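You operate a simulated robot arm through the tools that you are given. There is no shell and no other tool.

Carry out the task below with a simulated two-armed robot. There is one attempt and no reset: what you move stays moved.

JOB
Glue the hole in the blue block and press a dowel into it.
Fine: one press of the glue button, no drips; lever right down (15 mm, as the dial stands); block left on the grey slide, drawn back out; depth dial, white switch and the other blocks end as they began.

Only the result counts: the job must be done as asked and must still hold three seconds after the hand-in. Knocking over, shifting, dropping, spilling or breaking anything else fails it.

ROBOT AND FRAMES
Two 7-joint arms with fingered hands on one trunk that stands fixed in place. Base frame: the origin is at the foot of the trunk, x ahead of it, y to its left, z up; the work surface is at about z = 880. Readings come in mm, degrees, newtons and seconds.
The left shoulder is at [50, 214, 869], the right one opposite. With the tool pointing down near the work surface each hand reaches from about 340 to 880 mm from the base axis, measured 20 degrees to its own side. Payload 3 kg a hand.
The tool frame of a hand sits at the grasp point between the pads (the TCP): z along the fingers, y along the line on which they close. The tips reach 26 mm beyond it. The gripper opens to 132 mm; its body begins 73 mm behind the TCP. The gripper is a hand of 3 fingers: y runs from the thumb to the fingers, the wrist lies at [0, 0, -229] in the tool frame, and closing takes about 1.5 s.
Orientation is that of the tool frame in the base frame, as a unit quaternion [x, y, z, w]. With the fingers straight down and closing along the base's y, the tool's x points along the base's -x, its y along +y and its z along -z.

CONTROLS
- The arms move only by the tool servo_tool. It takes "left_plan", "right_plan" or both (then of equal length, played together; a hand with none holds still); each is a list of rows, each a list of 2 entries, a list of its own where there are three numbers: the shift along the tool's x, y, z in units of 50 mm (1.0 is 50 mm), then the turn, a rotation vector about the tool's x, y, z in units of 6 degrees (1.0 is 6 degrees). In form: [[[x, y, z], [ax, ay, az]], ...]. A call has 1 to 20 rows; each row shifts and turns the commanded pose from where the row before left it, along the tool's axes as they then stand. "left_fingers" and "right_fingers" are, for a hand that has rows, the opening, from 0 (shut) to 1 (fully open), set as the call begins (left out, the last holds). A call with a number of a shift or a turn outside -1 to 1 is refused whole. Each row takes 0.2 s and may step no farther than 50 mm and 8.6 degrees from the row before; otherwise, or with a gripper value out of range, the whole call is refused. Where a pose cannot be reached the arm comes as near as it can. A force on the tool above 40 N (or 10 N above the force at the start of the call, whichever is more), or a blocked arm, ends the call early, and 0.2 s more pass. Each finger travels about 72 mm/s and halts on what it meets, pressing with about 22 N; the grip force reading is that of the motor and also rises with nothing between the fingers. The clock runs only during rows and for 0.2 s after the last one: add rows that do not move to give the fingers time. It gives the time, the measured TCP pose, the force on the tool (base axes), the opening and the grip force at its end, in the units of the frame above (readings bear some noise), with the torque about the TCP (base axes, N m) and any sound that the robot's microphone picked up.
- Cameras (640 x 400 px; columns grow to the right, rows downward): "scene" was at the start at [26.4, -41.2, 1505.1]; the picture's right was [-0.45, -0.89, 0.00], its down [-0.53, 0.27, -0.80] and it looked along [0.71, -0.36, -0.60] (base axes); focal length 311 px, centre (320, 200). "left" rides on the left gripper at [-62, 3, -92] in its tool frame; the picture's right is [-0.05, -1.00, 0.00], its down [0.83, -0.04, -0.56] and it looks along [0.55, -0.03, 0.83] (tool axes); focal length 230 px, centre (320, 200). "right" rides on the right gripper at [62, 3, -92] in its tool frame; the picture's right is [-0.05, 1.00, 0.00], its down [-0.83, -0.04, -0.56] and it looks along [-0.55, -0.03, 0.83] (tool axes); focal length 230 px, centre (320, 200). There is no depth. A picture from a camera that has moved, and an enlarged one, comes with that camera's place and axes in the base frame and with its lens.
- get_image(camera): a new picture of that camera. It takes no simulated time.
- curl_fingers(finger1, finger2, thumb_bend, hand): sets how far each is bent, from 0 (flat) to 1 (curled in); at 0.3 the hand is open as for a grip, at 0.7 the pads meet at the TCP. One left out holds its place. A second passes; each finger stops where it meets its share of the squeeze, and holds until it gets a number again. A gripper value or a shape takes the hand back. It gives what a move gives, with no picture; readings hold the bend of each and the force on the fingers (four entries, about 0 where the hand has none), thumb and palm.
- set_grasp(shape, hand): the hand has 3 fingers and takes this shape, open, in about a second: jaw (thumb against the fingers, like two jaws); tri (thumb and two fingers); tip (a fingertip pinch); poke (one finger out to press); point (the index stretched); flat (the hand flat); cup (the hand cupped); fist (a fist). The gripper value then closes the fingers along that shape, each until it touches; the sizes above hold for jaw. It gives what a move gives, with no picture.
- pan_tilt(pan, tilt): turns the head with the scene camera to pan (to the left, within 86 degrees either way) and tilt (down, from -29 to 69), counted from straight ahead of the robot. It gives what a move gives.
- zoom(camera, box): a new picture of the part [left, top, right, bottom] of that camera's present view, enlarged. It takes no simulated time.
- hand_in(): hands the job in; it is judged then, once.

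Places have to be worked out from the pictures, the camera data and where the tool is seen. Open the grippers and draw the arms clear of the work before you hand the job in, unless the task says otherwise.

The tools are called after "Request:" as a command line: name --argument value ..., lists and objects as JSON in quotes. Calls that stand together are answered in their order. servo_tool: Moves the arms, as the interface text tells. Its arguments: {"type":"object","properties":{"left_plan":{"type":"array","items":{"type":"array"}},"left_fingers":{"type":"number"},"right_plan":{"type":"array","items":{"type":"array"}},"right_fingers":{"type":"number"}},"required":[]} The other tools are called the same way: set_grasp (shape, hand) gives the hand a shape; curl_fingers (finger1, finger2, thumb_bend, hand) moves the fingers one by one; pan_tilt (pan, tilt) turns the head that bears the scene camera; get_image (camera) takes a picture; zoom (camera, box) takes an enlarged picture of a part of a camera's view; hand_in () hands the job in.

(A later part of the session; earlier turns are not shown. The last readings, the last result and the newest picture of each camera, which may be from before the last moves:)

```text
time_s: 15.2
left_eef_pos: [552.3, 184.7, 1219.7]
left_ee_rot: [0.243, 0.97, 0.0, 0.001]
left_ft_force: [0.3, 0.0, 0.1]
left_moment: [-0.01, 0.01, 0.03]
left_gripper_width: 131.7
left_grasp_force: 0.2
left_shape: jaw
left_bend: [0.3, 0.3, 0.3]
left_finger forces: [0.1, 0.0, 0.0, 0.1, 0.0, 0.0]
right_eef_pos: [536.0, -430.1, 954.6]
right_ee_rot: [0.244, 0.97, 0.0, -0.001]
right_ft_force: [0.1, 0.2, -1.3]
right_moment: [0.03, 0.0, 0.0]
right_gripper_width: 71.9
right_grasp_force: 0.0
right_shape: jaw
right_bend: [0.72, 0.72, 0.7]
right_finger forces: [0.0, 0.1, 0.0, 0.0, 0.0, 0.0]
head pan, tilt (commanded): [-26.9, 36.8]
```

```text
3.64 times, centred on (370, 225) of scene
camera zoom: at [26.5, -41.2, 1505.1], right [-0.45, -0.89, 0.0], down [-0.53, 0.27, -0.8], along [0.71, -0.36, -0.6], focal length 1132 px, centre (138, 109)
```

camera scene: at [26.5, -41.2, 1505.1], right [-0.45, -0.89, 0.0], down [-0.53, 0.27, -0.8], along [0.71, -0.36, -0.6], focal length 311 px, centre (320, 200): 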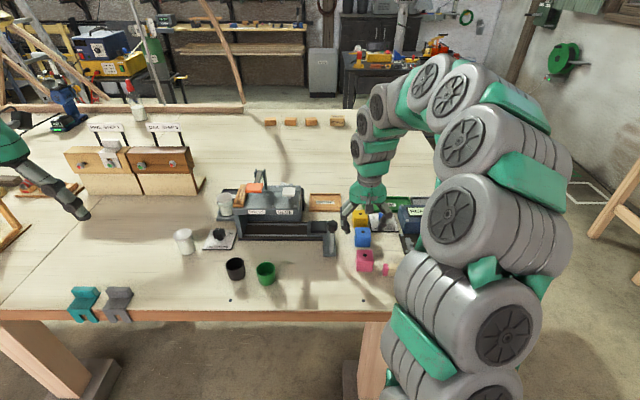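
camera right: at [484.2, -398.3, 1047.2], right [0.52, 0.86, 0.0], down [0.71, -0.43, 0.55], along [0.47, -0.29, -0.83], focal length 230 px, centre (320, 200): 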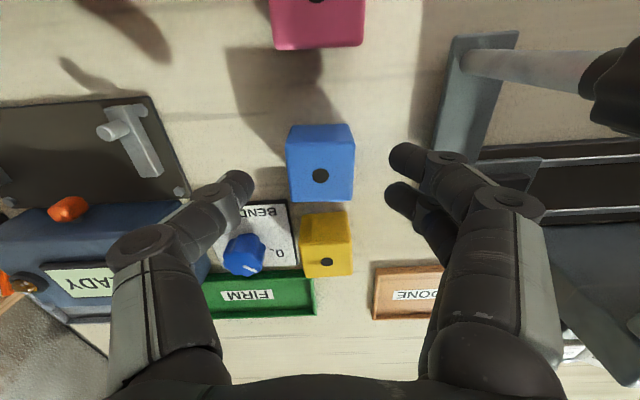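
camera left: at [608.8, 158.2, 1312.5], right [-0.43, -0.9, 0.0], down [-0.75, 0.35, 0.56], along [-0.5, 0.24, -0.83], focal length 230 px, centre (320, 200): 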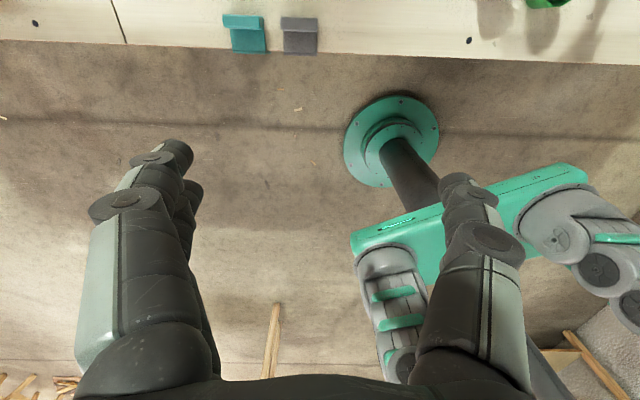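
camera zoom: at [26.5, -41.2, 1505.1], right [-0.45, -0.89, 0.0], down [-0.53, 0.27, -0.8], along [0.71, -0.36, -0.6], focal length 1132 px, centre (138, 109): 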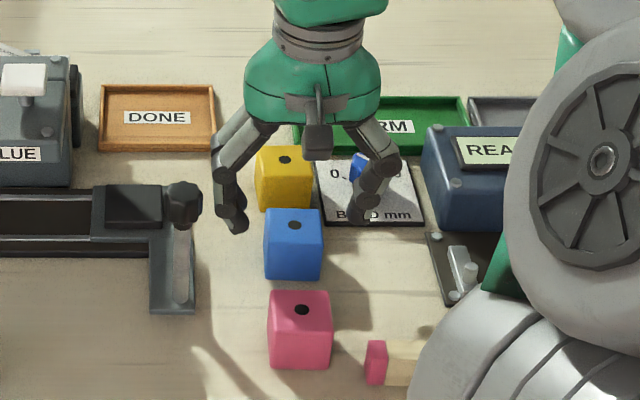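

Clearances to knob, yellow block and bender look fine. I go down the last 42 mm with a 4 mm forward correction, then close on the block.

Request:
servo_tool --right_plan '[[[-0.08, -0.01, 0.42], [0, 0, 0]], [[0, 0, 0.42], [0, 0, 0]]]'

Request:
get_image --camera "right"

```text
time_s: 15.8
left_eef_pos: [553.5, 185.7, 1219.8]
left_ee_rot: [0.243, 0.97, -0.001, 0.001]
left_ft_force: [0.3, -0.1, 0.9]
left_moment: [-0.01, -0.03, 0.0]
left_gripper_width: 131.7
left_grasp_force: 0.0
left_shape: jaw
left_bend: [0.3, 0.3, 0.3]
left_finger forces: [0.0, 0.0, 0.0, 0.0, 0.0, 0.2]
right_eef_pos: [541.6, -433.1, 910.9]
right_ee_rot: [0.245, 0.97, -0.001, 0.0]
right_ft_force: [0.2, -0.2, 0.0]
right_moment: [-0.04, -0.02, -0.02]
right_gripper_width: 72.1
right_grasp_force: 0.0
right_shape: jaw
right_bend: [0.72, 0.72, 0.7]
right_finger forces: [0.1, 0.1, 0.0, 0.0, 0.0, 0.0]
head pan, tilt (commanded): [-26.9, 36.8]
```

```text
taken
camera right: at [488.6, -401.5, 1004.6], right [0.52, 0.86, 0.0], down [0.71, -0.43, 0.56], along [0.47, -0.29, -0.83], focal length 230 px, centre (320, 200)
```

right: 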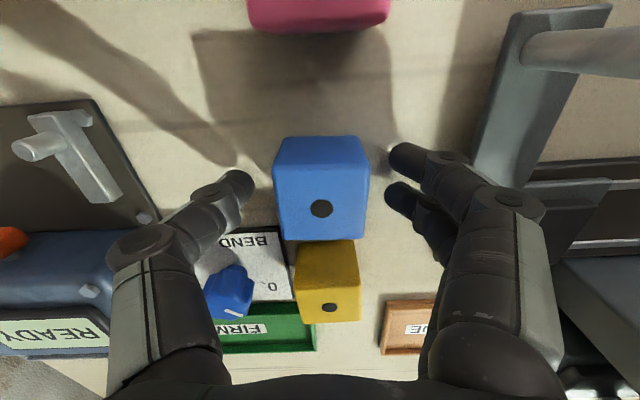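

Request:
servo_tool --right_plan '[[[0, 0, 0], [0, 0, 0]], [[0, 0, 0], [0, 0, 0]], [[0, 0, 0], [0, 0, 0]], [[0, 0, 0], [0, 0, 0]], [[0, 0, 0], [0, 0, 0]], [[0, 0, 0], [0, 0, 0]]]' --right_fingers 0.2

Request:
get_image --camera "right"

```text
time_s: 17.2
left_eef_pos: [552.4, 186.1, 1218.9]
left_ee_rot: [0.243, 0.97, 0.0, 0.0]
left_ft_force: [0.7, 1.0, -0.1]
left_moment: [-0.02, 0.03, 0.01]
left_gripper_width: 131.9
left_grasp_force: 0.0
left_shape: jaw
left_bend: [0.3, 0.3, 0.3]
left_finger forces: [0.0, 0.1, 0.0, 0.0, 0.1, 0.0]
right_eef_pos: [541.1, -434.2, 912.2]
right_ee_rot: [0.244, 0.97, -0.002, 0.0]
right_ft_force: [0.6, 0.2, 0.8]
right_moment: [-0.01, -0.02, -0.02]
right_gripper_width: 36.2
right_grasp_force: 22.0
right_shape: jaw
right_bend: [0.73, 0.73, 0.7]
right_finger forces: [10.0, 9.9, 0.1, 0.1, 19.8, 0.0]
head pan, tilt (commanded): [-26.9, 36.8]
```

```text
taken
camera right: at [488.4, -401.3, 1005.0], right [0.52, 0.86, 0.0], down [0.71, -0.43, 0.56], along [0.47, -0.29, -0.83], focal length 230 px, centre (320, 200)
```

right: 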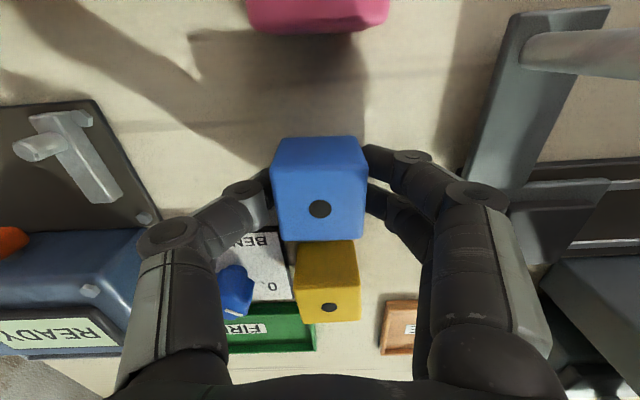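

The grip holds (22 N, 36 mm). I lift the block straight up about 170 mm.

Request:
servo_tool --right_plan '[[[0, 0, -0.3], [0, 0, 0]], [[0, 0, -0.8], [0, 0, 0]], [[0, 0, -0.8], [0, 0, 0]], [[0, 0, -0.8], [0, 0, 0]], [[0, 0, -0.7], [0, 0, 0]]]'

Request:
get_image --camera "right"

```text
time_s: 18.4
left_eef_pos: [554.3, 184.7, 1220.1]
left_ee_rot: [0.243, 0.97, -0.001, 0.0]
left_ft_force: [0.2, -1.0, -1.3]
left_moment: [0.01, 0.02, 0.02]
left_gripper_width: 131.7
left_grasp_force: 0.2
left_shape: jaw
left_bend: [0.3, 0.3, 0.3]
left_finger forces: [0.1, 0.1, 0.0, 0.0, 0.0, 0.1]
right_eef_pos: [541.7, -432.4, 1081.7]
right_ee_rot: [0.244, 0.97, -0.001, 0.0]
right_ft_force: [-0.5, 0.4, -0.8]
right_moment: [-0.01, 0.03, 0.0]
right_gripper_width: 36.3
right_grasp_force: 22.3
right_shape: jaw
right_bend: [0.73, 0.73, 0.7]
right_finger forces: [10.0, 9.9, 0.0, 0.0, 19.9, 0.0]
head pan, tilt (commanded): [-26.9, 36.8]
```

```text
taken
camera right: at [488.9, -401.2, 1174.9], right [0.52, 0.86, 0.0], down [0.71, -0.43, 0.55], along [0.47, -0.29, -0.83], focal length 230 px, centre (320, 200)
```

right: 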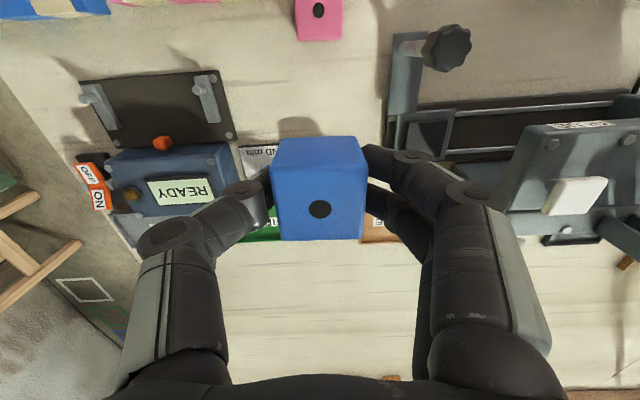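

The block is held squarely and no neighbour moved. I turn the hand -90° about the vertical so that, at the slide, the fingers close front-to-back and the hand's camera stays on the side away from the machine.

Request:
servo_tool --right_plan '[[[0, 0, 0], [0, 0, -1]], [[0, 0, 0], [0, 0, -1]], [[0, 0, 0], [0, 0, -1]], [[0, 0, 0], [0, 0, -1]], [[0, 0, 0], [0, 0, -1]], [[0, 0, 0], [0, 0, -1]], [[0, 0, 0], [0, 0, -1]], [[0, 0, 0], [0, 0, -1]], [[0, 0, 0], [0, 0, -1]], [[0, 0, 0], [0, 0, -1]], [[0, 0, 0], [0, 0, -1]], [[0, 0, 0], [0, 0, -1]], [[0, 0, 0], [0, 0, -1]], [[0, 0, 0], [0, 0, -1]], [[0, 0, 0], [0, 0, -1]]]'

Request:
get_image --camera "right"

Request:
get_image --camera "scene"

```text
time_s: 21.6
left_eef_pos: [553.7, 184.6, 1218.9]
left_ee_rot: [0.243, 0.97, -0.001, 0.0]
left_ft_force: [-0.6, -0.3, -0.2]
left_moment: [0.0, 0.02, 0.0]
left_gripper_width: 132.2
left_grasp_force: 0.0
left_shape: jaw
left_bend: [0.3, 0.3, 0.3]
left_finger forces: [0.1, 0.0, 0.0, 0.0, 0.0, 0.0]
right_eef_pos: [540.7, -433.4, 1082.8]
right_ee_rot: [-0.514, 0.858, -0.001, 0.0]
right_ft_force: [-0.6, 0.2, -0.8]
right_moment: [0.0, 0.01, -0.03]
right_gripper_width: 36.3
right_grasp_force: 21.7
right_shape: jaw
right_bend: [0.73, 0.73, 0.7]
right_finger forces: [10.0, 9.9, 0.0, 0.0, 19.8, 0.0]
head pan, tilt (commanded): [-26.9, 36.8]
```

```text
taken
camera right: at [508.9, -485.1, 1175.0], right [-0.86, 0.52, 0.0], down [0.43, 0.71, 0.55], along [0.29, 0.47, -0.83], focal length 230 px, centre (320, 200)
```

right: 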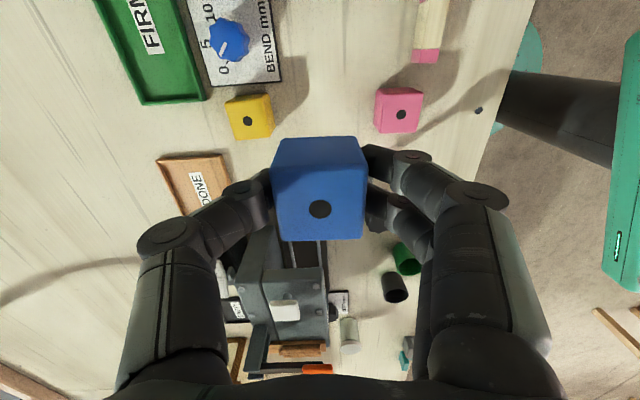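

```text
taken
camera scene: at [26.4, -41.2, 1505.1], right [-0.45, -0.89, 0.0], down [-0.53, 0.27, -0.8], along [0.71, -0.36, -0.6], focal length 311 px, centre (320, 200)
```

scene: 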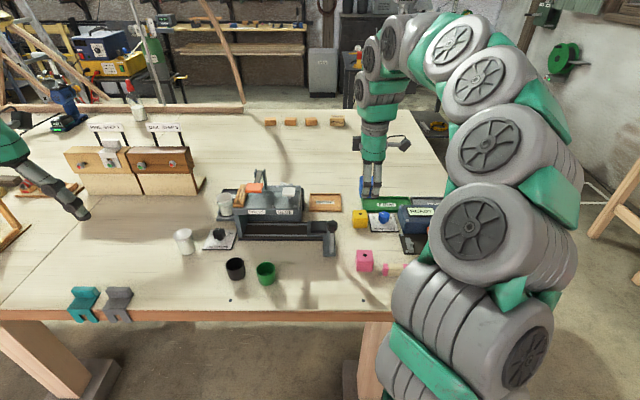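

The hand is turned cleanly. Now I measure the slide's pad more exactly with a high-zoom scene picture.

Request:
zoom --camera "scene" --box '[305, 210, 345, 240]'

Request:
zoom --camera "right" --box '[210, 210, 370, 380]'

```text
13.33 times, centred on (325, 225) of scene
camera zoom: at [26.4, -41.2, 1505.1], right [-0.45, -0.89, 0.0], down [-0.53, 0.27, -0.8], along [0.71, -0.36, -0.6], focal length 4149 px, centre (253, -133)
```

zoom: 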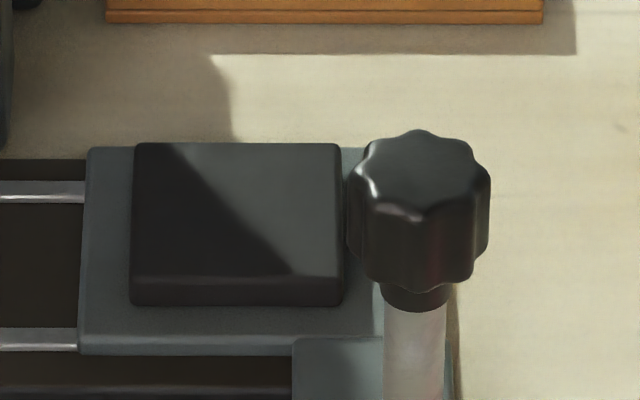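

```text
2.35 times, centred on (290, 295) of right
camera zoom: at [508.9, -485.1, 1175.0], right [-0.86, 0.52, 0.0], down [0.43, 0.71, 0.55], along [0.29, 0.47, -0.83], focal length 541 px, centre (391, -24)
```

zoom: 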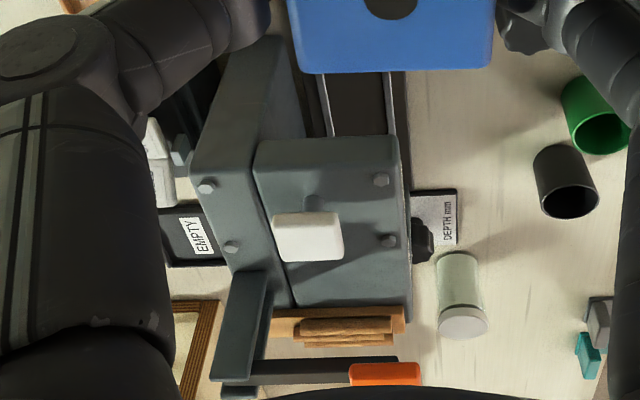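

The pad is about 45 mm square and 8 mm high. To get its exact distance from the robot I swing the hand (with the block) right by 170 mm so its camera looks along the slide, below the held block.

Request:
servo_tool --right_plan '[[[0.85, 0, 0], [0, 0, 0]], [[0.85, 0, 0], [0, 0, 0]], [[0.85, 0, 0], [0, 0, 0]], [[0.85, 0, 0], [0, 0, 0]]]'

Request:
get_image --camera "right"

Request:
zoom --camera "right" --box '[260, 230, 380, 330]'

```text
time_s: 22.8
left_eef_pos: [552.9, 185.3, 1219.3]
left_ee_rot: [0.243, 0.97, 0.0, -0.001]
left_ft_force: [-0.6, 0.8, 0.1]
left_moment: [-0.02, 0.02, 0.03]
left_gripper_width: 132.2
left_grasp_force: 0.1
left_shape: jaw
left_bend: [0.3, 0.3, 0.3]
left_finger forces: [0.0, 0.0, 0.1, 0.0, 0.0, 0.1]
right_eef_pos: [428.9, -606.8, 1078.6]
right_ee_rot: [-0.464, 0.886, 0.002, -0.011]
right_ft_force: [0.0, -0.4, -0.8]
right_moment: [0.0, 0.01, -0.01]
right_gripper_width: 36.0
right_grasp_force: 22.1
right_shape: jaw
right_bend: [0.73, 0.73, 0.7]
right_finger forces: [9.8, 9.8, 0.1, 0.0, 19.7, 0.0]
right hand out of reach, approached as far as the arm can: row 4
head pan, tilt (commanded): [-26.9, 36.8]
stopped in row 4 (right hand): the arm was blocked; the commanded pose is now the measured one
```

```text
taken
camera right: at [393.0, -655.8, 1172.2], right [-0.79, 0.61, 0.01], down [0.52, 0.66, 0.54], along [0.32, 0.43, -0.84], focal length 230 px, centre (320, 200)
```

right: 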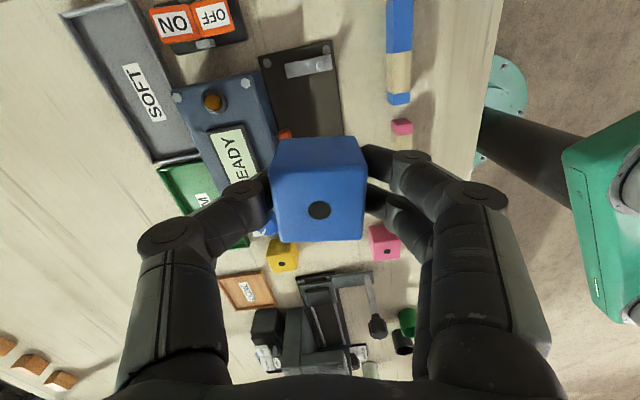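

```text
4.00 times, centred on (320, 280) of right
camera zoom: at [393.0, -655.8, 1172.2], right [-0.79, 0.61, 0.01], down [0.52, 0.66, 0.54], along [0.32, 0.43, -0.84], focal length 920 px, centre (320, -120)
```

zoom: 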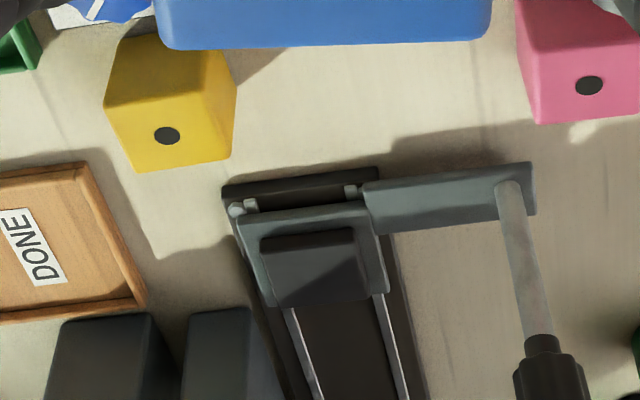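

Request:
zoom --camera "right" --box '[295, 265, 375, 315]'

```text
8.00 times, centred on (335, 290) of right
camera zoom: at [393.0, -655.8, 1172.2], right [-0.79, 0.61, 0.01], down [0.52, 0.66, 0.54], along [0.32, 0.43, -0.84], focal length 1841 px, centre (200, -520)
```

zoom: 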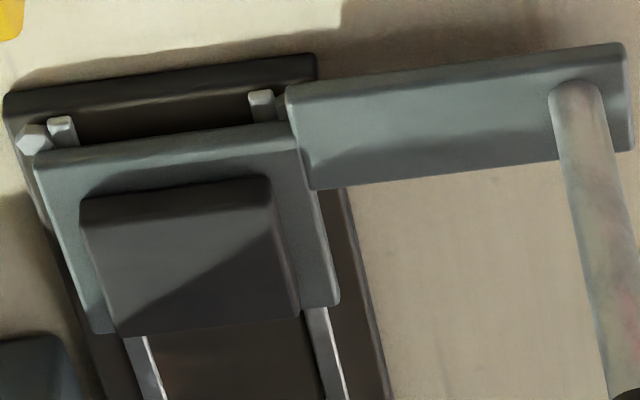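

The pad's centre comes out at u≈719.5, w≈-4.7 with its top near z≈905. I bring the hand back left, undoing the small yaw the arm limit introduced.

Request:
servo_tool --right_plan '[[[-0.8, 0, 0], [0.07, -0.08, -0.55]], [[-0.8, 0, 0], [0.07, -0.08, -0.54]], [[-0.8, 0, 0], [0, 0, 0]], [[-0.8, 0, 0], [0, 0, 0]]]'

```text
time_s: 23.8
left_eef_pos: [553.5, 185.2, 1219.4]
left_ee_rot: [0.243, 0.97, 0.0, -0.001]
left_ft_force: [1.6, -0.3, -0.1]
left_moment: [-0.01, -0.03, 0.04]
left_gripper_width: 131.6
left_grasp_force: 0.0
left_shape: jaw
left_bend: [0.3, 0.3, 0.3]
left_finger forces: [0.0, 0.1, 0.1, 0.0, 0.0, 0.1]
right_eef_pos: [509.9, -469.2, 1076.2]
right_ee_rot: [-0.515, 0.857, -0.001, 0.0]
right_ft_force: [-0.3, 0.1, -0.3]
right_moment: [0.02, -0.01, 0.02]
right_gripper_width: 35.8
right_grasp_force: 22.3
right_shape: jaw
right_bend: [0.73, 0.73, 0.7]
right_finger forces: [9.8, 9.8, 0.0, 0.0, 19.6, 0.0]
head pan, tilt (commanded): [-26.9, 36.8]
```

Pose is square again at u=671, w=-172. I carry the block over the pad (u≈719, w≈-3) at the same height.

Request:
servo_tool --right_plan '[[[-0.847, -0.238, 0], [0, 0, 0]], [[-0.847, -0.238, 0], [0, 0, 0]], [[-0.847, -0.238, 0], [0, 0, 0]], [[-0.847, -0.238, 0], [0, 0, 0]], [[0, 0, 0], [0, 0, 0]]]'

Request:
zoom --camera "scene" --box '[270, 130, 390, 260]'

```text
time_s: 25.0
left_eef_pos: [552.3, 184.7, 1219.5]
left_ee_rot: [0.243, 0.97, 0.0, 0.0]
left_ft_force: [-0.1, -0.8, 0.2]
left_moment: [-0.02, -0.01, 0.01]
left_gripper_width: 131.9
left_grasp_force: 0.0
left_shape: jaw
left_bend: [0.3, 0.3, 0.3]
left_finger forces: [0.1, 0.0, 0.0, 0.0, 0.0, 0.0]
right_eef_pos: [631.6, -342.0, 1077.1]
right_ee_rot: [-0.514, 0.858, 0.0, 0.001]
right_ft_force: [-0.1, -0.4, -0.5]
right_moment: [0.01, 0.02, 0.02]
right_gripper_width: 36.1
right_grasp_force: 22.4
right_shape: jaw
right_bend: [0.73, 0.73, 0.7]
right_finger forces: [9.8, 9.7, 0.1, 0.1, 19.5, 0.1]
head pan, tilt (commanded): [-26.9, 36.8]
```

```text
3.08 times, centred on (330, 195) of scene
camera zoom: at [26.5, -41.2, 1505.1], right [-0.45, -0.89, 0.0], down [-0.53, 0.27, -0.8], along [0.71, -0.36, -0.6], focal length 957 px, centre (289, 215)
```

zoom: 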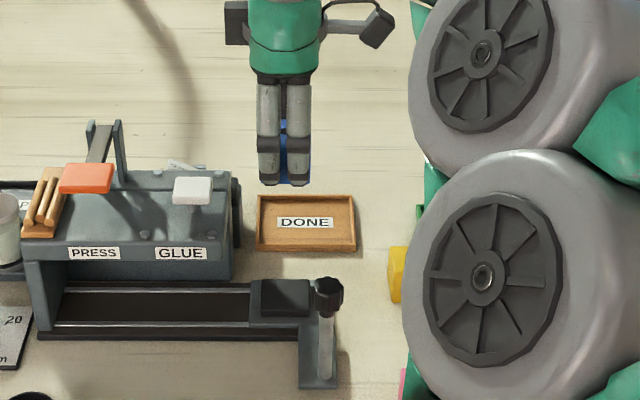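

Aligned over the pad with clear room on both sides. I descend 120 mm to just above it.

Request:
servo_tool --right_plan '[[[0, 0, 0.8], [0, 0, 0]], [[0, 0, 0.8], [0, 0, 0]], [[0, 0, 0.8], [0, 0, 0]], [[0, 0, 0], [0, 0, 0]]]'

Request:
zoom --camera "scene" --box '[270, 160, 370, 260]'

Request:
get_image --camera "right"

```text
time_s: 26.0
left_eef_pos: [553.1, 185.4, 1219.8]
left_ee_rot: [0.242, 0.97, 0.0, 0.001]
left_ft_force: [-0.5, 0.2, 0.1]
left_moment: [0.02, 0.02, 0.03]
left_gripper_width: 132.1
left_grasp_force: 0.1
left_shape: jaw
left_bend: [0.3, 0.3, 0.3]
left_finger forces: [0.1, 0.0, 0.1, 0.0, 0.0, 0.0]
right_eef_pos: [631.4, -341.1, 959.0]
right_ee_rot: [-0.514, 0.858, 0.0, 0.002]
right_ft_force: [0.3, 0.2, -0.4]
right_moment: [0.02, 0.01, -0.02]
right_gripper_width: 35.7
right_grasp_force: 22.2
right_shape: jaw
right_bend: [0.73, 0.73, 0.7]
right_finger forces: [9.8, 9.8, 0.0, 0.0, 19.5, 0.1]
head pan, tilt (commanded): [-26.9, 36.8]
```

```text
4.00 times, centred on (320, 210) of scene
camera zoom: at [26.4, -41.2, 1505.1], right [-0.45, -0.89, 0.0], down [-0.53, 0.27, -0.8], along [0.71, -0.36, -0.6], focal length 1245 px, centre (320, 160)
```

zoom: 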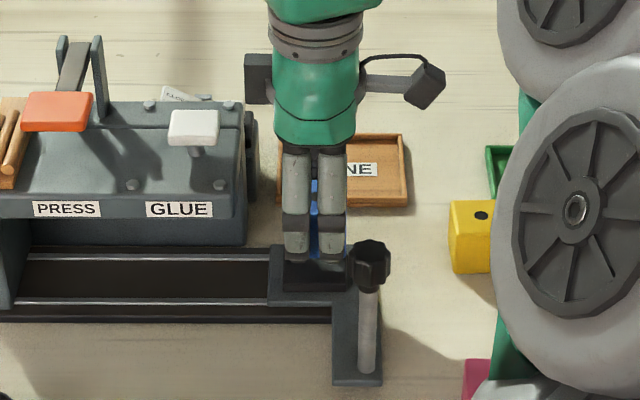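

```text
taken
camera right: at [600.1, -395.0, 1051.1], right [-0.86, 0.52, 0.0], down [0.43, 0.71, 0.56], along [0.29, 0.48, -0.83], focal length 230 px, centre (320, 200)
```

right: 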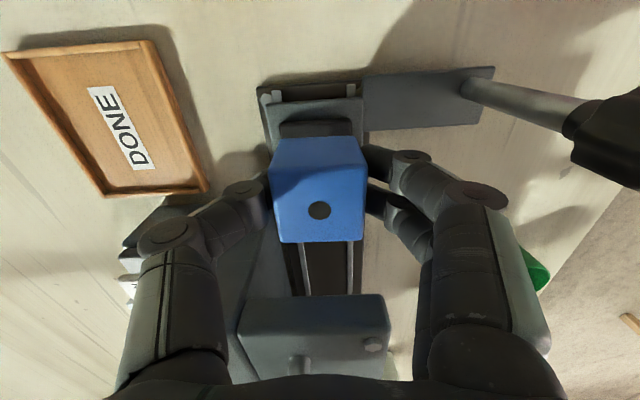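

Block and pad agree within about 1–2 mm. I lower 17 mm more, then feel for contact in small steps.

Request:
servo_tool --right_plan '[[[0.02, 0, 0.17], [0, 0, 0]], [[0, 0, 0.17], [0, 0, 0]], [[0, 0, 0.03], [0, 0, 0]], [[0, 0, 0], [0, 0, 0]]]'

Request:
zoom --camera "scene" --box '[290, 190, 350, 250]'

```text
time_s: 27.0
left_eef_pos: [552.7, 185.3, 1219.7]
left_ee_rot: [0.242, 0.97, 0.001, 0.0]
left_ft_force: [-0.4, 0.0, -0.1]
left_moment: [0.01, 0.01, 0.0]
left_gripper_width: 131.8
left_grasp_force: 0.0
left_shape: jaw
left_bend: [0.3, 0.3, 0.3]
left_finger forces: [0.1, 0.0, 0.0, 0.0, 0.0, 0.0]
right_eef_pos: [630.9, -343.4, 939.7]
right_ee_rot: [-0.514, 0.858, -0.001, 0.001]
right_ft_force: [-0.1, 0.3, -0.3]
right_moment: [0.01, 0.01, 0.01]
right_gripper_width: 35.5
right_grasp_force: 21.7
right_shape: jaw
right_bend: [0.73, 0.73, 0.7]
right_finger forces: [9.7, 9.8, 0.0, 0.0, 19.4, 0.0]
head pan, tilt (commanded): [-26.9, 36.8]
```

```text
6.67 times, centred on (320, 220) of scene
camera zoom: at [26.4, -41.2, 1505.1], right [-0.45, -0.89, 0.0], down [-0.53, 0.27, -0.8], along [0.71, -0.36, -0.6], focal length 2074 px, centre (320, 67)
```

zoom: 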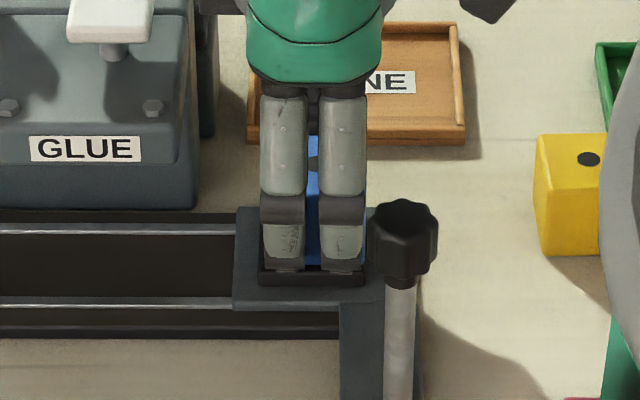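

Request:
servo_tool --right_plan '[[[0, 0, 0.03], [0, 0, 0]], [[0, 0, 0], [0, 0, 0]]]'

```text
time_s: 27.6
left_eef_pos: [553.3, 185.3, 1219.5]
left_ee_rot: [0.243, 0.97, 0.0, 0.001]
left_ft_force: [0.0, -0.3, 0.4]
left_moment: [0.01, -0.01, -0.01]
left_gripper_width: 132.0
left_grasp_force: 0.1
left_shape: jaw
left_bend: [0.3, 0.3, 0.3]
left_finger forces: [0.0, 0.0, 0.0, 0.0, 0.0, 0.1]
right_eef_pos: [631.5, -343.8, 938.3]
right_ee_rot: [-0.514, 0.858, 0.0, 0.002]
right_ft_force: [-0.1, 0.2, -0.5]
right_moment: [0.0, 0.0, -0.04]
right_gripper_width: 35.6
right_grasp_force: 21.4
right_shape: jaw
right_bend: [0.73, 0.73, 0.7]
right_finger forces: [9.8, 9.8, 0.0, 0.1, 19.5, 0.0]
head pan, tilt (commanded): [-26.9, 36.8]
```

No contact yet (force unchanged); I step down another 1.5 mm at a time.

Request:
servo_tool --right_plan '[[[0, 0, 0.03], [0, 0, 0]], [[0, 0, 0], [0, 0, 0]]]'

```text
time_s: 28.2
left_eef_pos: [552.9, 185.6, 1219.1]
left_ee_rot: [0.243, 0.97, 0.0, 0.0]
left_ft_force: [0.1, 0.1, 0.7]
left_moment: [0.0, -0.01, -0.03]
left_gripper_width: 131.9
left_grasp_force: 0.0
left_shape: jaw
left_bend: [0.3, 0.3, 0.3]
left_finger forces: [0.0, 0.0, 0.0, 0.1, 0.0, 0.0]
right_eef_pos: [632.8, -342.1, 936.7]
right_ee_rot: [-0.515, 0.857, 0.0, 0.001]
right_ft_force: [-1.6, -0.9, 2.5]
right_moment: [0.06, 0.08, -0.01]
right_gripper_width: 35.8
right_grasp_force: 21.7
right_shape: jaw
right_bend: [0.74, 0.74, 0.7]
right_finger forces: [10.2, 10.2, 0.0, 0.1, 20.3, 0.0]
head pan, tilt (commanded): [-26.9, 36.8]
```

Contact: 2.5 N upward at z≈936.7. I open the fingers only to about 55 mm to release the block.

Request:
servo_tool --right_plan '[[[0, 0, 0], [0, 0, 0]], [[0, 0, 0], [0, 0, 0]], [[0, 0, 0], [0, 0, 0]]]' --right_fingers 0.41

Request:
get_image --camera "right"

Request:
zoom --camera "scene" --box '[290, 190, 350, 250]'

```text
time_s: 29.0
left_eef_pos: [553.0, 184.5, 1219.8]
left_ee_rot: [0.243, 0.97, 0.0, 0.0]
left_ft_force: [0.1, -0.1, 0.6]
left_moment: [0.02, 0.0, 0.03]
left_gripper_width: 132.2
left_grasp_force: 0.0
left_shape: jaw
left_bend: [0.3, 0.3, 0.3]
left_finger forces: [0.0, 0.0, 0.0, 0.0, 0.0, 0.0]
right_eef_pos: [631.9, -341.9, 935.9]
right_ee_rot: [-0.514, 0.857, -0.001, 0.0]
right_ft_force: [-0.7, -0.2, -0.3]
right_moment: [-0.02, 0.02, 0.01]
right_gripper_width: 53.7
right_grasp_force: 0.1
right_shape: jaw
right_bend: [0.73, 0.73, 0.7]
right_finger forces: [0.0, 0.1, 0.0, 0.0, 0.1, 0.0]
head pan, tilt (commanded): [-26.9, 36.8]
```

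```text
taken
camera right: at [600.4, -395.9, 1028.8], right [-0.86, 0.52, 0.0], down [0.43, 0.71, 0.56], along [0.29, 0.48, -0.83], focal length 230 px, centre (320, 200)
```

right: 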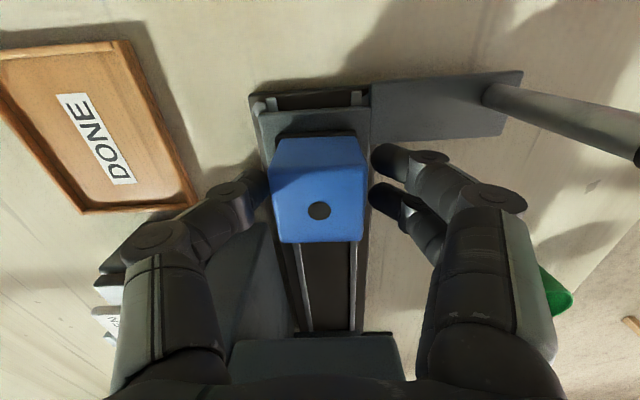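

```text
6.67 times, centred on (320, 220) of scene
camera zoom: at [26.4, -41.2, 1505.1], right [-0.45, -0.89, 0.0], down [-0.53, 0.27, -0.8], along [0.71, -0.36, -0.6], focal length 2074 px, centre (320, 67)
```

zoom: 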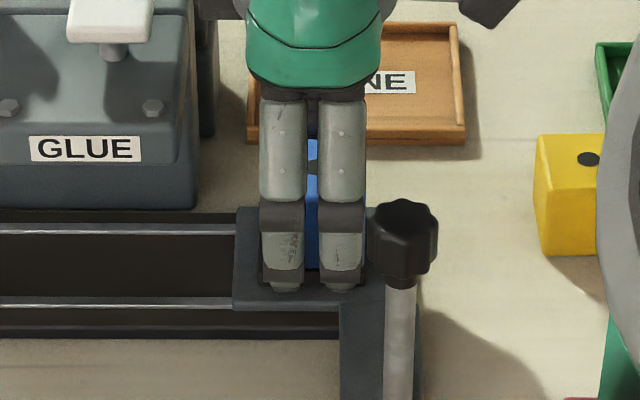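

The block stands on the pad. I lift the hand straight up to clear and check the block's seat.

Request:
servo_tool --right_plan '[[[0, 0, -0.3], [0, 0, 0]], [[0, 0, -0.8], [0, 0, 0]], [[0, 0, -0.9], [0, 0, 0]], [[0, 0, -0.9], [0, 0, 0]]]'

Request:
get_image --camera "right"

Request:
zoom --camera "scene" --box '[290, 190, 350, 250]'

```text
time_s: 30.0
left_eef_pos: [552.9, 185.1, 1219.9]
left_ee_rot: [0.243, 0.97, -0.001, 0.0]
left_ft_force: [-0.2, -0.5, 0.3]
left_moment: [-0.01, 0.04, 0.02]
left_gripper_width: 132.0
left_grasp_force: 0.0
left_shape: jaw
left_bend: [0.3, 0.3, 0.3]
left_finger forces: [0.0, 0.0, 0.1, 0.1, 0.0, 0.0]
right_eef_pos: [632.3, -341.8, 1083.1]
right_ee_rot: [-0.515, 0.857, -0.001, 0.002]
right_ft_force: [-0.4, 0.2, -0.6]
right_moment: [0.02, -0.04, 0.02]
right_gripper_width: 53.6
right_grasp_force: 0.1
right_shape: jaw
right_bend: [0.73, 0.73, 0.7]
right_finger forces: [0.0, 0.0, 0.0, 0.0, 0.0, 0.0]
head pan, tilt (commanded): [-26.9, 36.8]
```

```text
taken
camera right: at [601.0, -395.0, 1175.6], right [-0.86, 0.52, 0.0], down [0.43, 0.71, 0.56], along [0.29, 0.48, -0.83], focal length 230 px, centre (320, 200)
```

right: 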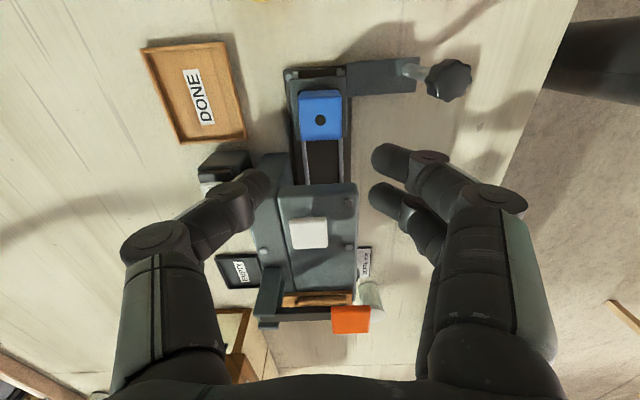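

```text
6.67 times, centred on (320, 220) of scene
camera zoom: at [26.4, -41.2, 1505.1], right [-0.45, -0.89, 0.0], down [-0.53, 0.27, -0.8], along [0.71, -0.36, -0.6], focal length 2074 px, centre (320, 67)
```

zoom: 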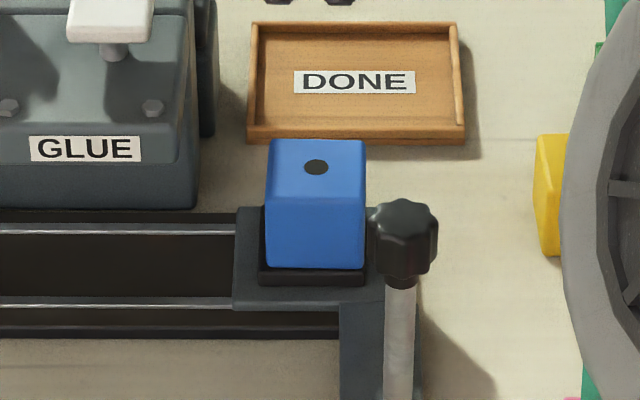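

Request:
zoom --camera "right" --box '[270, 50, 370, 150]'

Request:
zoom --camera "scene" --box '[310, 205, 340, 240]'

```text
4.00 times, centred on (320, 100) of right
camera zoom: at [601.0, -395.0, 1175.6], right [-0.86, 0.52, 0.0], down [0.43, 0.71, 0.56], along [0.29, 0.48, -0.83], focal length 920 px, centre (320, 600)
```

zoom: 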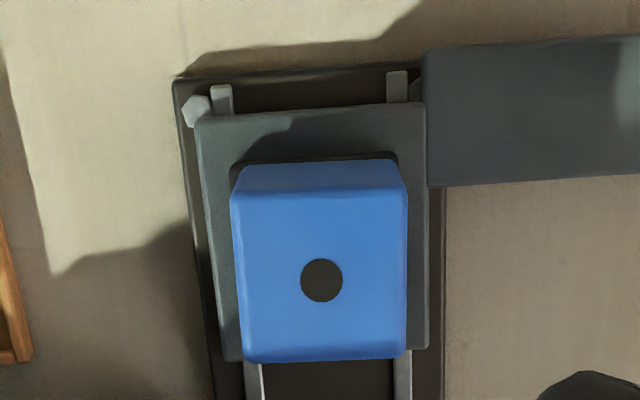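

```text
11.43 times, centred on (325, 222) of scene
camera zoom: at [26.4, -41.2, 1505.1], right [-0.45, -0.89, 0.0], down [-0.53, 0.27, -0.8], along [0.71, -0.36, -0.6], focal length 3556 px, centre (263, -57)
```

zoom: 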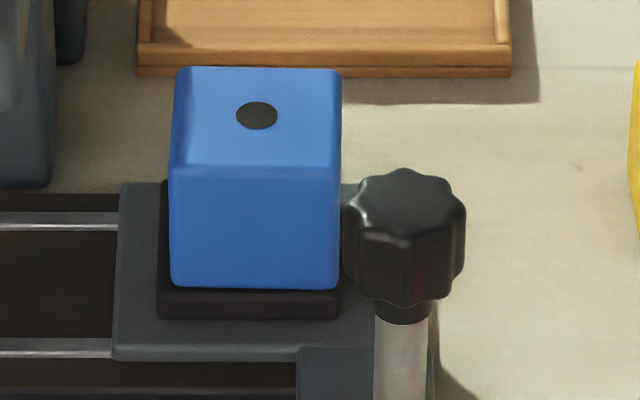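

The block sits on the pad within about 1 mm of centre. Next I'll grip the knob to drive the slide: I turn the hand back to closing left-right and move over the knob at u≈629, w≈-41.

Request:
servo_tool --right_plan '[[[0, 0, -0.2], [0, 0, 1]], [[0, 0, 0], [0, 0, 1]], [[0, 0, 0], [0, 0, 1]], [[0, 0, 0], [0, 0, 1]], [[0, 0, 0], [0, 0, 1]], [[0, 0, 0], [0, 0, 1]], [[0, 0, 0], [0, 0, 1]], [[0, 0, 0], [0, 0, 1]], [[0, 0, 0], [0, 0, 1]], [[0, 0, 0], [0, 0, 1]], [[0, 0, 0], [0, 0, 1]], [[0, 0, 0], [0, 0, 1]], [[0, 0, 0], [0, 0, 1]], [[0, 0, 0], [0, 0, 1]], [[0, 0, 0], [0, 0, 1]], [[0.88, -0.39, 0], [0, 0, 0]], [[0.88, -0.39, 0], [0, 0, 0]]]' --right_fingers 0.5

Request:
get_image --camera "right"

```text
time_s: 33.6
left_eef_pos: [553.2, 185.1, 1219.7]
left_ee_rot: [0.243, 0.97, 0.001, -0.001]
left_ft_force: [0.7, 0.1, 1.0]
left_moment: [0.01, 0.0, -0.01]
left_gripper_width: 131.9
left_grasp_force: 0.0
left_shape: jaw
left_bend: [0.3, 0.3, 0.3]
left_finger forces: [0.0, 0.0, 0.1, 0.0, 0.1, 0.0]
right_eef_pos: [536.4, -336.5, 1092.1]
right_ee_rot: [0.244, 0.97, 0.001, 0.001]
right_ft_force: [-0.6, 0.2, -0.2]
right_moment: [0.01, -0.01, 0.01]
right_gripper_width: 65.3
right_grasp_force: 0.1
right_shape: jaw
right_bend: [0.73, 0.73, 0.7]
right_finger forces: [0.0, 0.0, 0.1, 0.0, 0.0, 0.0]
head pan, tilt (commanded): [-26.9, 36.8]
```

```text
taken
camera right: at [483.7, -304.2, 1184.1], right [0.52, 0.86, 0.0], down [0.71, -0.43, 0.56], along [0.48, -0.29, -0.83], focal length 230 px, centre (320, 200)
```

right: 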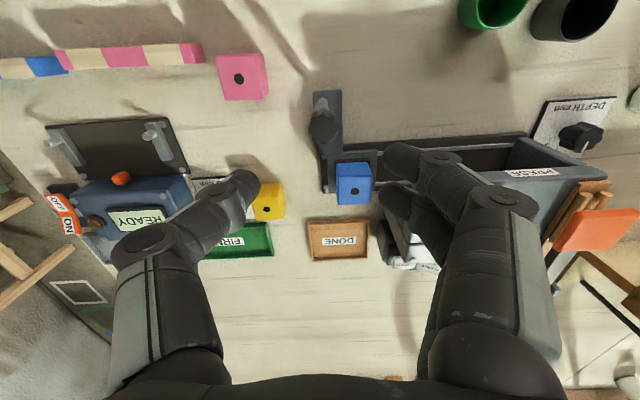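

Hand is nearly over the knob. I descend around it to about z≈985.

Request:
servo_tool --right_plan '[[[0.09, 0.04, 0.7], [0, 0, 0]], [[0, 0, 0.7], [0, 0, 0]], [[0, 0, 0.7], [0, 0, 0]], [[0, 0, 0], [0, 0, 0]]]'

Request:
get_image --camera "right"

Request:
zoom --camera "scene" --box '[270, 160, 390, 280]'

```text
time_s: 34.6
left_eef_pos: [553.4, 184.1, 1219.7]
left_ee_rot: [0.243, 0.97, -0.001, 0.001]
left_ft_force: [0.0, 0.5, 0.1]
left_moment: [0.0, -0.01, -0.03]
left_gripper_width: 131.8
left_grasp_force: 0.1
left_shape: jaw
left_bend: [0.3, 0.3, 0.3]
left_finger forces: [0.0, 0.0, 0.0, 0.0, 0.1, 0.0]
right_eef_pos: [531.9, -330.9, 989.1]
right_ee_rot: [0.243, 0.97, 0.0, 0.0]
right_ft_force: [-0.1, -0.6, 0.6]
right_moment: [-0.01, -0.02, -0.01]
right_gripper_width: 65.5
right_grasp_force: 0.0
right_shape: jaw
right_bend: [0.73, 0.73, 0.7]
right_finger forces: [0.0, 0.0, 0.0, 0.0, 0.0, 0.0]
head pan, tilt (commanded): [-26.9, 36.8]
```

```text
taken
camera right: at [479.9, -299.8, 1080.4], right [0.52, 0.86, 0.0], down [0.71, -0.43, 0.56], along [0.48, -0.29, -0.83], focal length 230 px, centre (320, 200)
```

right: 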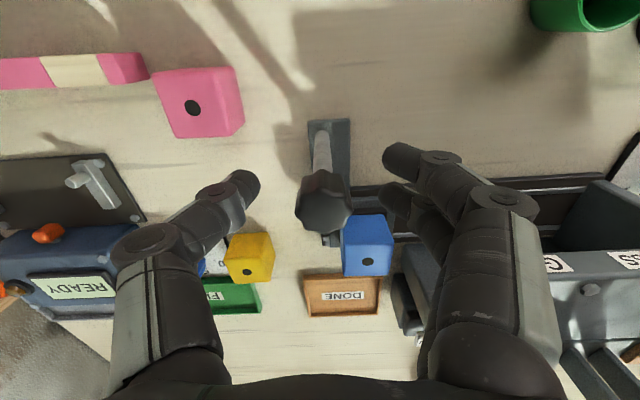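

```text
3.33 times, centred on (330, 220) of scene
camera zoom: at [26.5, -41.2, 1505.1], right [-0.45, -0.89, 0.0], down [-0.53, 0.27, -0.8], along [0.71, -0.36, -0.6], focal length 1037 px, centre (287, 133)
```

zoom: 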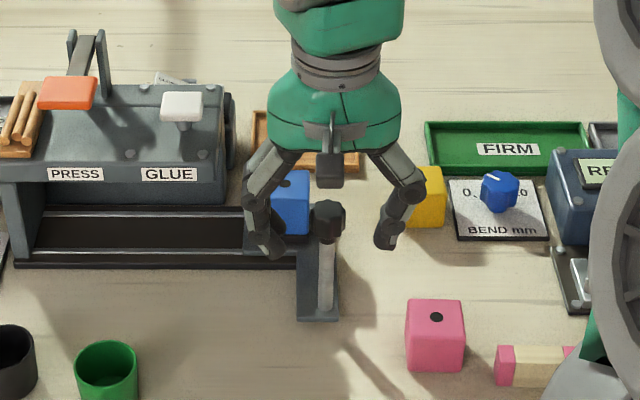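

The knob lies between the pads at the TCP. I lower 4 mm and close on it.

Request:
servo_tool --right_plan '[[[0, 0.02, 0.08], [0, 0, 0]], [[0, 0, 0], [0, 0, 0]], [[0, 0, 0], [0, 0, 0]], [[0, 0, 0], [0, 0, 0]], [[0, 0, 0], [0, 0, 0]], [[0, 0, 0], [0, 0, 0]]]' --right_fingers 0.12

Request:
get_image --camera "right"

Request:
zoom --camera "scene" --box '[270, 160, 390, 280]'

```text
time_s: 36.0
left_eef_pos: [552.5, 184.7, 1219.1]
left_ee_rot: [0.243, 0.97, 0.0, 0.0]
left_ft_force: [-0.6, 0.6, 0.0]
left_moment: [0.02, 0.0, -0.01]
left_gripper_width: 132.0
left_grasp_force: 0.0
left_shape: jaw
left_bend: [0.3, 0.3, 0.3]
left_finger forces: [0.1, 0.0, 0.0, 0.1, 0.0, 0.0]
right_eef_pos: [533.3, -330.7, 982.7]
right_ee_rot: [0.243, 0.97, 0.0, 0.0]
right_ft_force: [-1.1, -0.1, 0.1]
right_moment: [0.0, -0.01, -0.01]
right_gripper_width: 16.0
right_grasp_force: 0.1
right_shape: jaw
right_bend: [0.72, 0.72, 0.7]
right_finger forces: [0.1, 0.1, 0.0, 0.1, 0.0, 0.1]
head pan, tilt (commanded): [-26.9, 36.8]
```

```text
taken
camera right: at [480.8, -299.3, 1075.7], right [0.52, 0.86, 0.0], down [0.71, -0.43, 0.56], along [0.48, -0.29, -0.83], focal length 230 px, centre (320, 200)
```

right: 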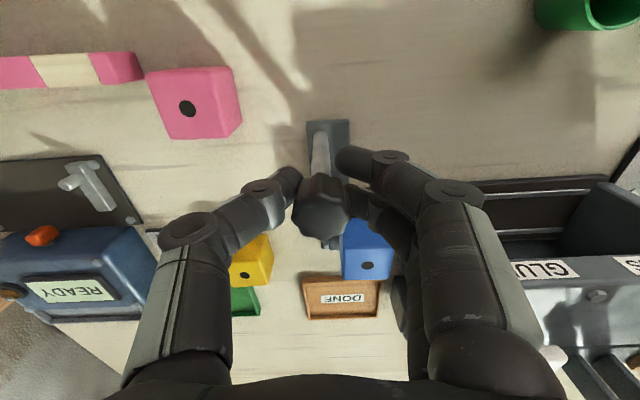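

```text
3.33 times, centred on (330, 220) of scene
camera zoom: at [26.4, -41.2, 1505.1], right [-0.45, -0.89, 0.0], down [-0.53, 0.27, -0.8], along [0.71, -0.36, -0.6], focal length 1037 px, centre (287, 133)
```

zoom: 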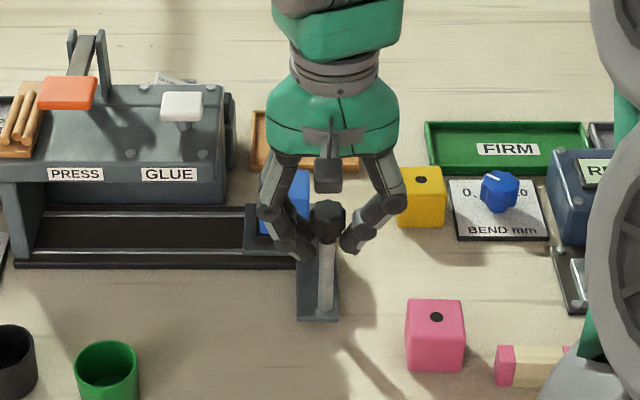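

The fingers stopped at the commanded 16 mm without touching; I close fully until they meet the knob or post.

Request:
servo_tool --right_plan '[[[0, 0, 0], [0, 0, 0]], [[0, 0, 0], [0, 0, 0]], [[0, 0, 0], [0, 0, 0]], [[0, 0, 0], [0, 0, 0]]]' --right_fingers 0.0

Request:
zoom --camera "scene" --box '[290, 190, 350, 270]'

Request:
zoom --camera "right" --box '[260, 120, 400, 260]'

```text
time_s: 37.0
left_eef_pos: [552.0, 185.1, 1219.6]
left_ee_rot: [0.243, 0.97, 0.0, 0.0]
left_ft_force: [0.8, -0.1, 0.5]
left_moment: [0.02, 0.02, -0.01]
left_gripper_width: 132.0
left_grasp_force: 0.0
left_shape: jaw
left_bend: [0.3, 0.3, 0.3]
left_finger forces: [0.0, 0.0, 0.0, 0.0, 0.0, 0.1]
right_eef_pos: [533.0, -332.1, 983.5]
right_ee_rot: [0.242, 0.97, 0.001, 0.0]
right_ft_force: [-0.3, -2.4, -9.4]
right_moment: [-0.06, 0.05, -0.01]
right_gripper_width: 0.0
right_grasp_force: 22.4
right_shape: jaw
right_bend: [0.7, 0.67, 0.7]
right_finger forces: [9.3, 8.9, 0.1, 0.0, 19.5, 0.1]
head pan, tilt (commanded): [-26.9, 36.8]
```

```text
5.00 times, centred on (320, 230) of scene
camera zoom: at [26.5, -41.3, 1505.1], right [-0.45, -0.89, 0.0], down [-0.53, 0.27, -0.8], along [0.71, -0.36, -0.6], focal length 1556 px, centre (320, 50)
```

zoom: 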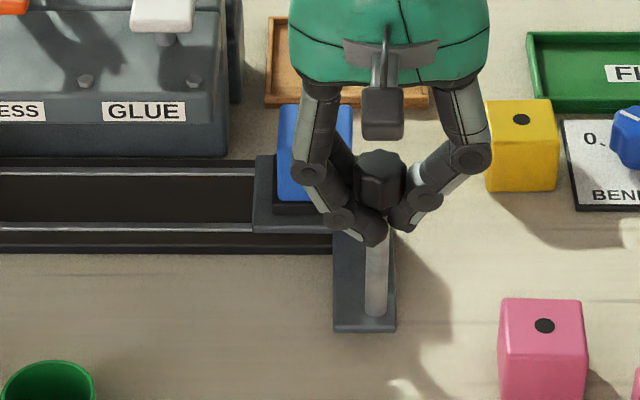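

```text
2.86 times, centred on (330, 190) of right
camera zoom: at [480.8, -299.3, 1075.5], right [0.52, 0.86, 0.0], down [0.71, -0.43, 0.56], along [0.48, -0.29, -0.83], focal length 657 px, centre (291, 229)
```

zoom: 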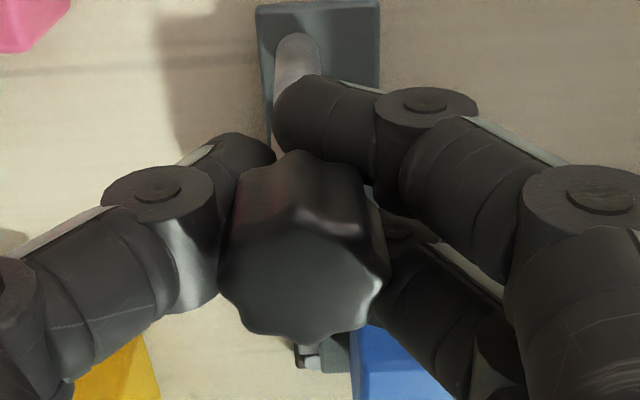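

The fingers closed under the knob onto the post and press up on it (-9 N). I open, rise about 18 mm and grip the knob itself instead.

Request:
servo_tool --right_plan '[[[0, 0, 0], [0, 0, 0]], [[0, 0, 0], [0, 0, 0]], [[0, 0, 0], [0, 0, 0]], [[0, 0, 0], [0, 0, 0]], [[0, 0, -0.36], [0, 0, 0]], [[0, 0, 0], [0, 0, 0]]]' --right_fingers 0.42

Request:
zoom --camera "scene" --box '[290, 190, 350, 270]'

Request:
get_image --camera "right"

```text
time_s: 38.4
left_eef_pos: [553.6, 185.8, 1220.0]
left_ee_rot: [0.243, 0.97, -0.001, 0.0]
left_ft_force: [0.1, 0.9, 0.8]
left_moment: [0.01, 0.01, 0.04]
left_gripper_width: 131.7
left_grasp_force: 0.1
left_shape: jaw
left_bend: [0.3, 0.3, 0.3]
left_finger forces: [0.0, 0.0, 0.0, 0.1, 0.0, 0.0]
right_eef_pos: [533.3, -331.9, 1001.9]
right_ee_rot: [0.242, 0.97, 0.001, 0.002]
right_ft_force: [-0.5, -0.3, 0.6]
right_moment: [0.02, -0.01, 0.01]
right_gripper_width: 55.0
right_grasp_force: 0.1
right_shape: jaw
right_bend: [0.73, 0.73, 0.7]
right_finger forces: [0.0, 0.0, 0.1, 0.0, 0.0, 0.0]
head pan, tilt (commanded): [-26.9, 36.8]
```

```text
5.00 times, centred on (320, 230) of scene
camera zoom: at [26.4, -41.2, 1505.1], right [-0.45, -0.89, 0.0], down [-0.53, 0.27, -0.8], along [0.71, -0.36, -0.6], focal length 1556 px, centre (320, 50)
```

zoom: 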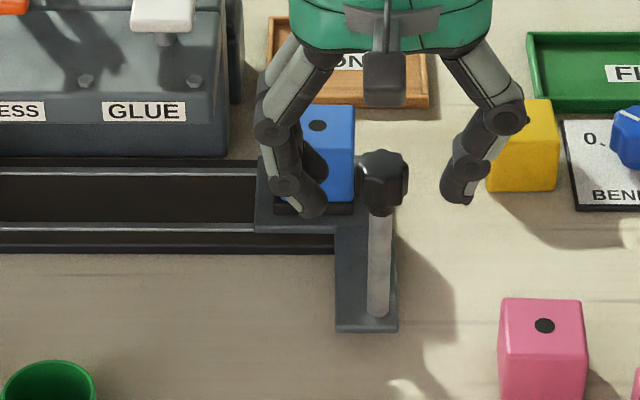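

```text
taken
camera right: at [481.2, -300.0, 1093.7], right [0.52, 0.86, 0.0], down [0.71, -0.43, 0.56], along [0.48, -0.29, -0.83], focal length 230 px, centre (320, 200)
```

right: 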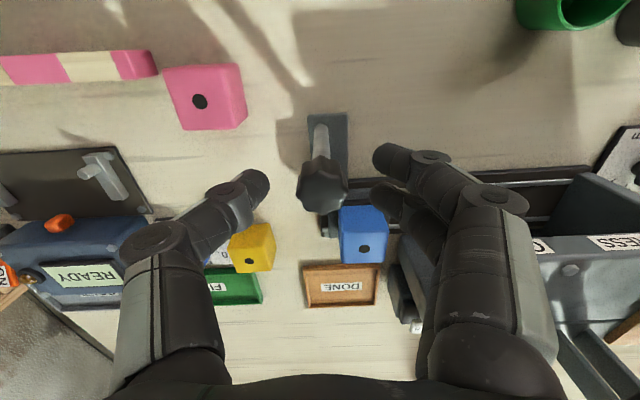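

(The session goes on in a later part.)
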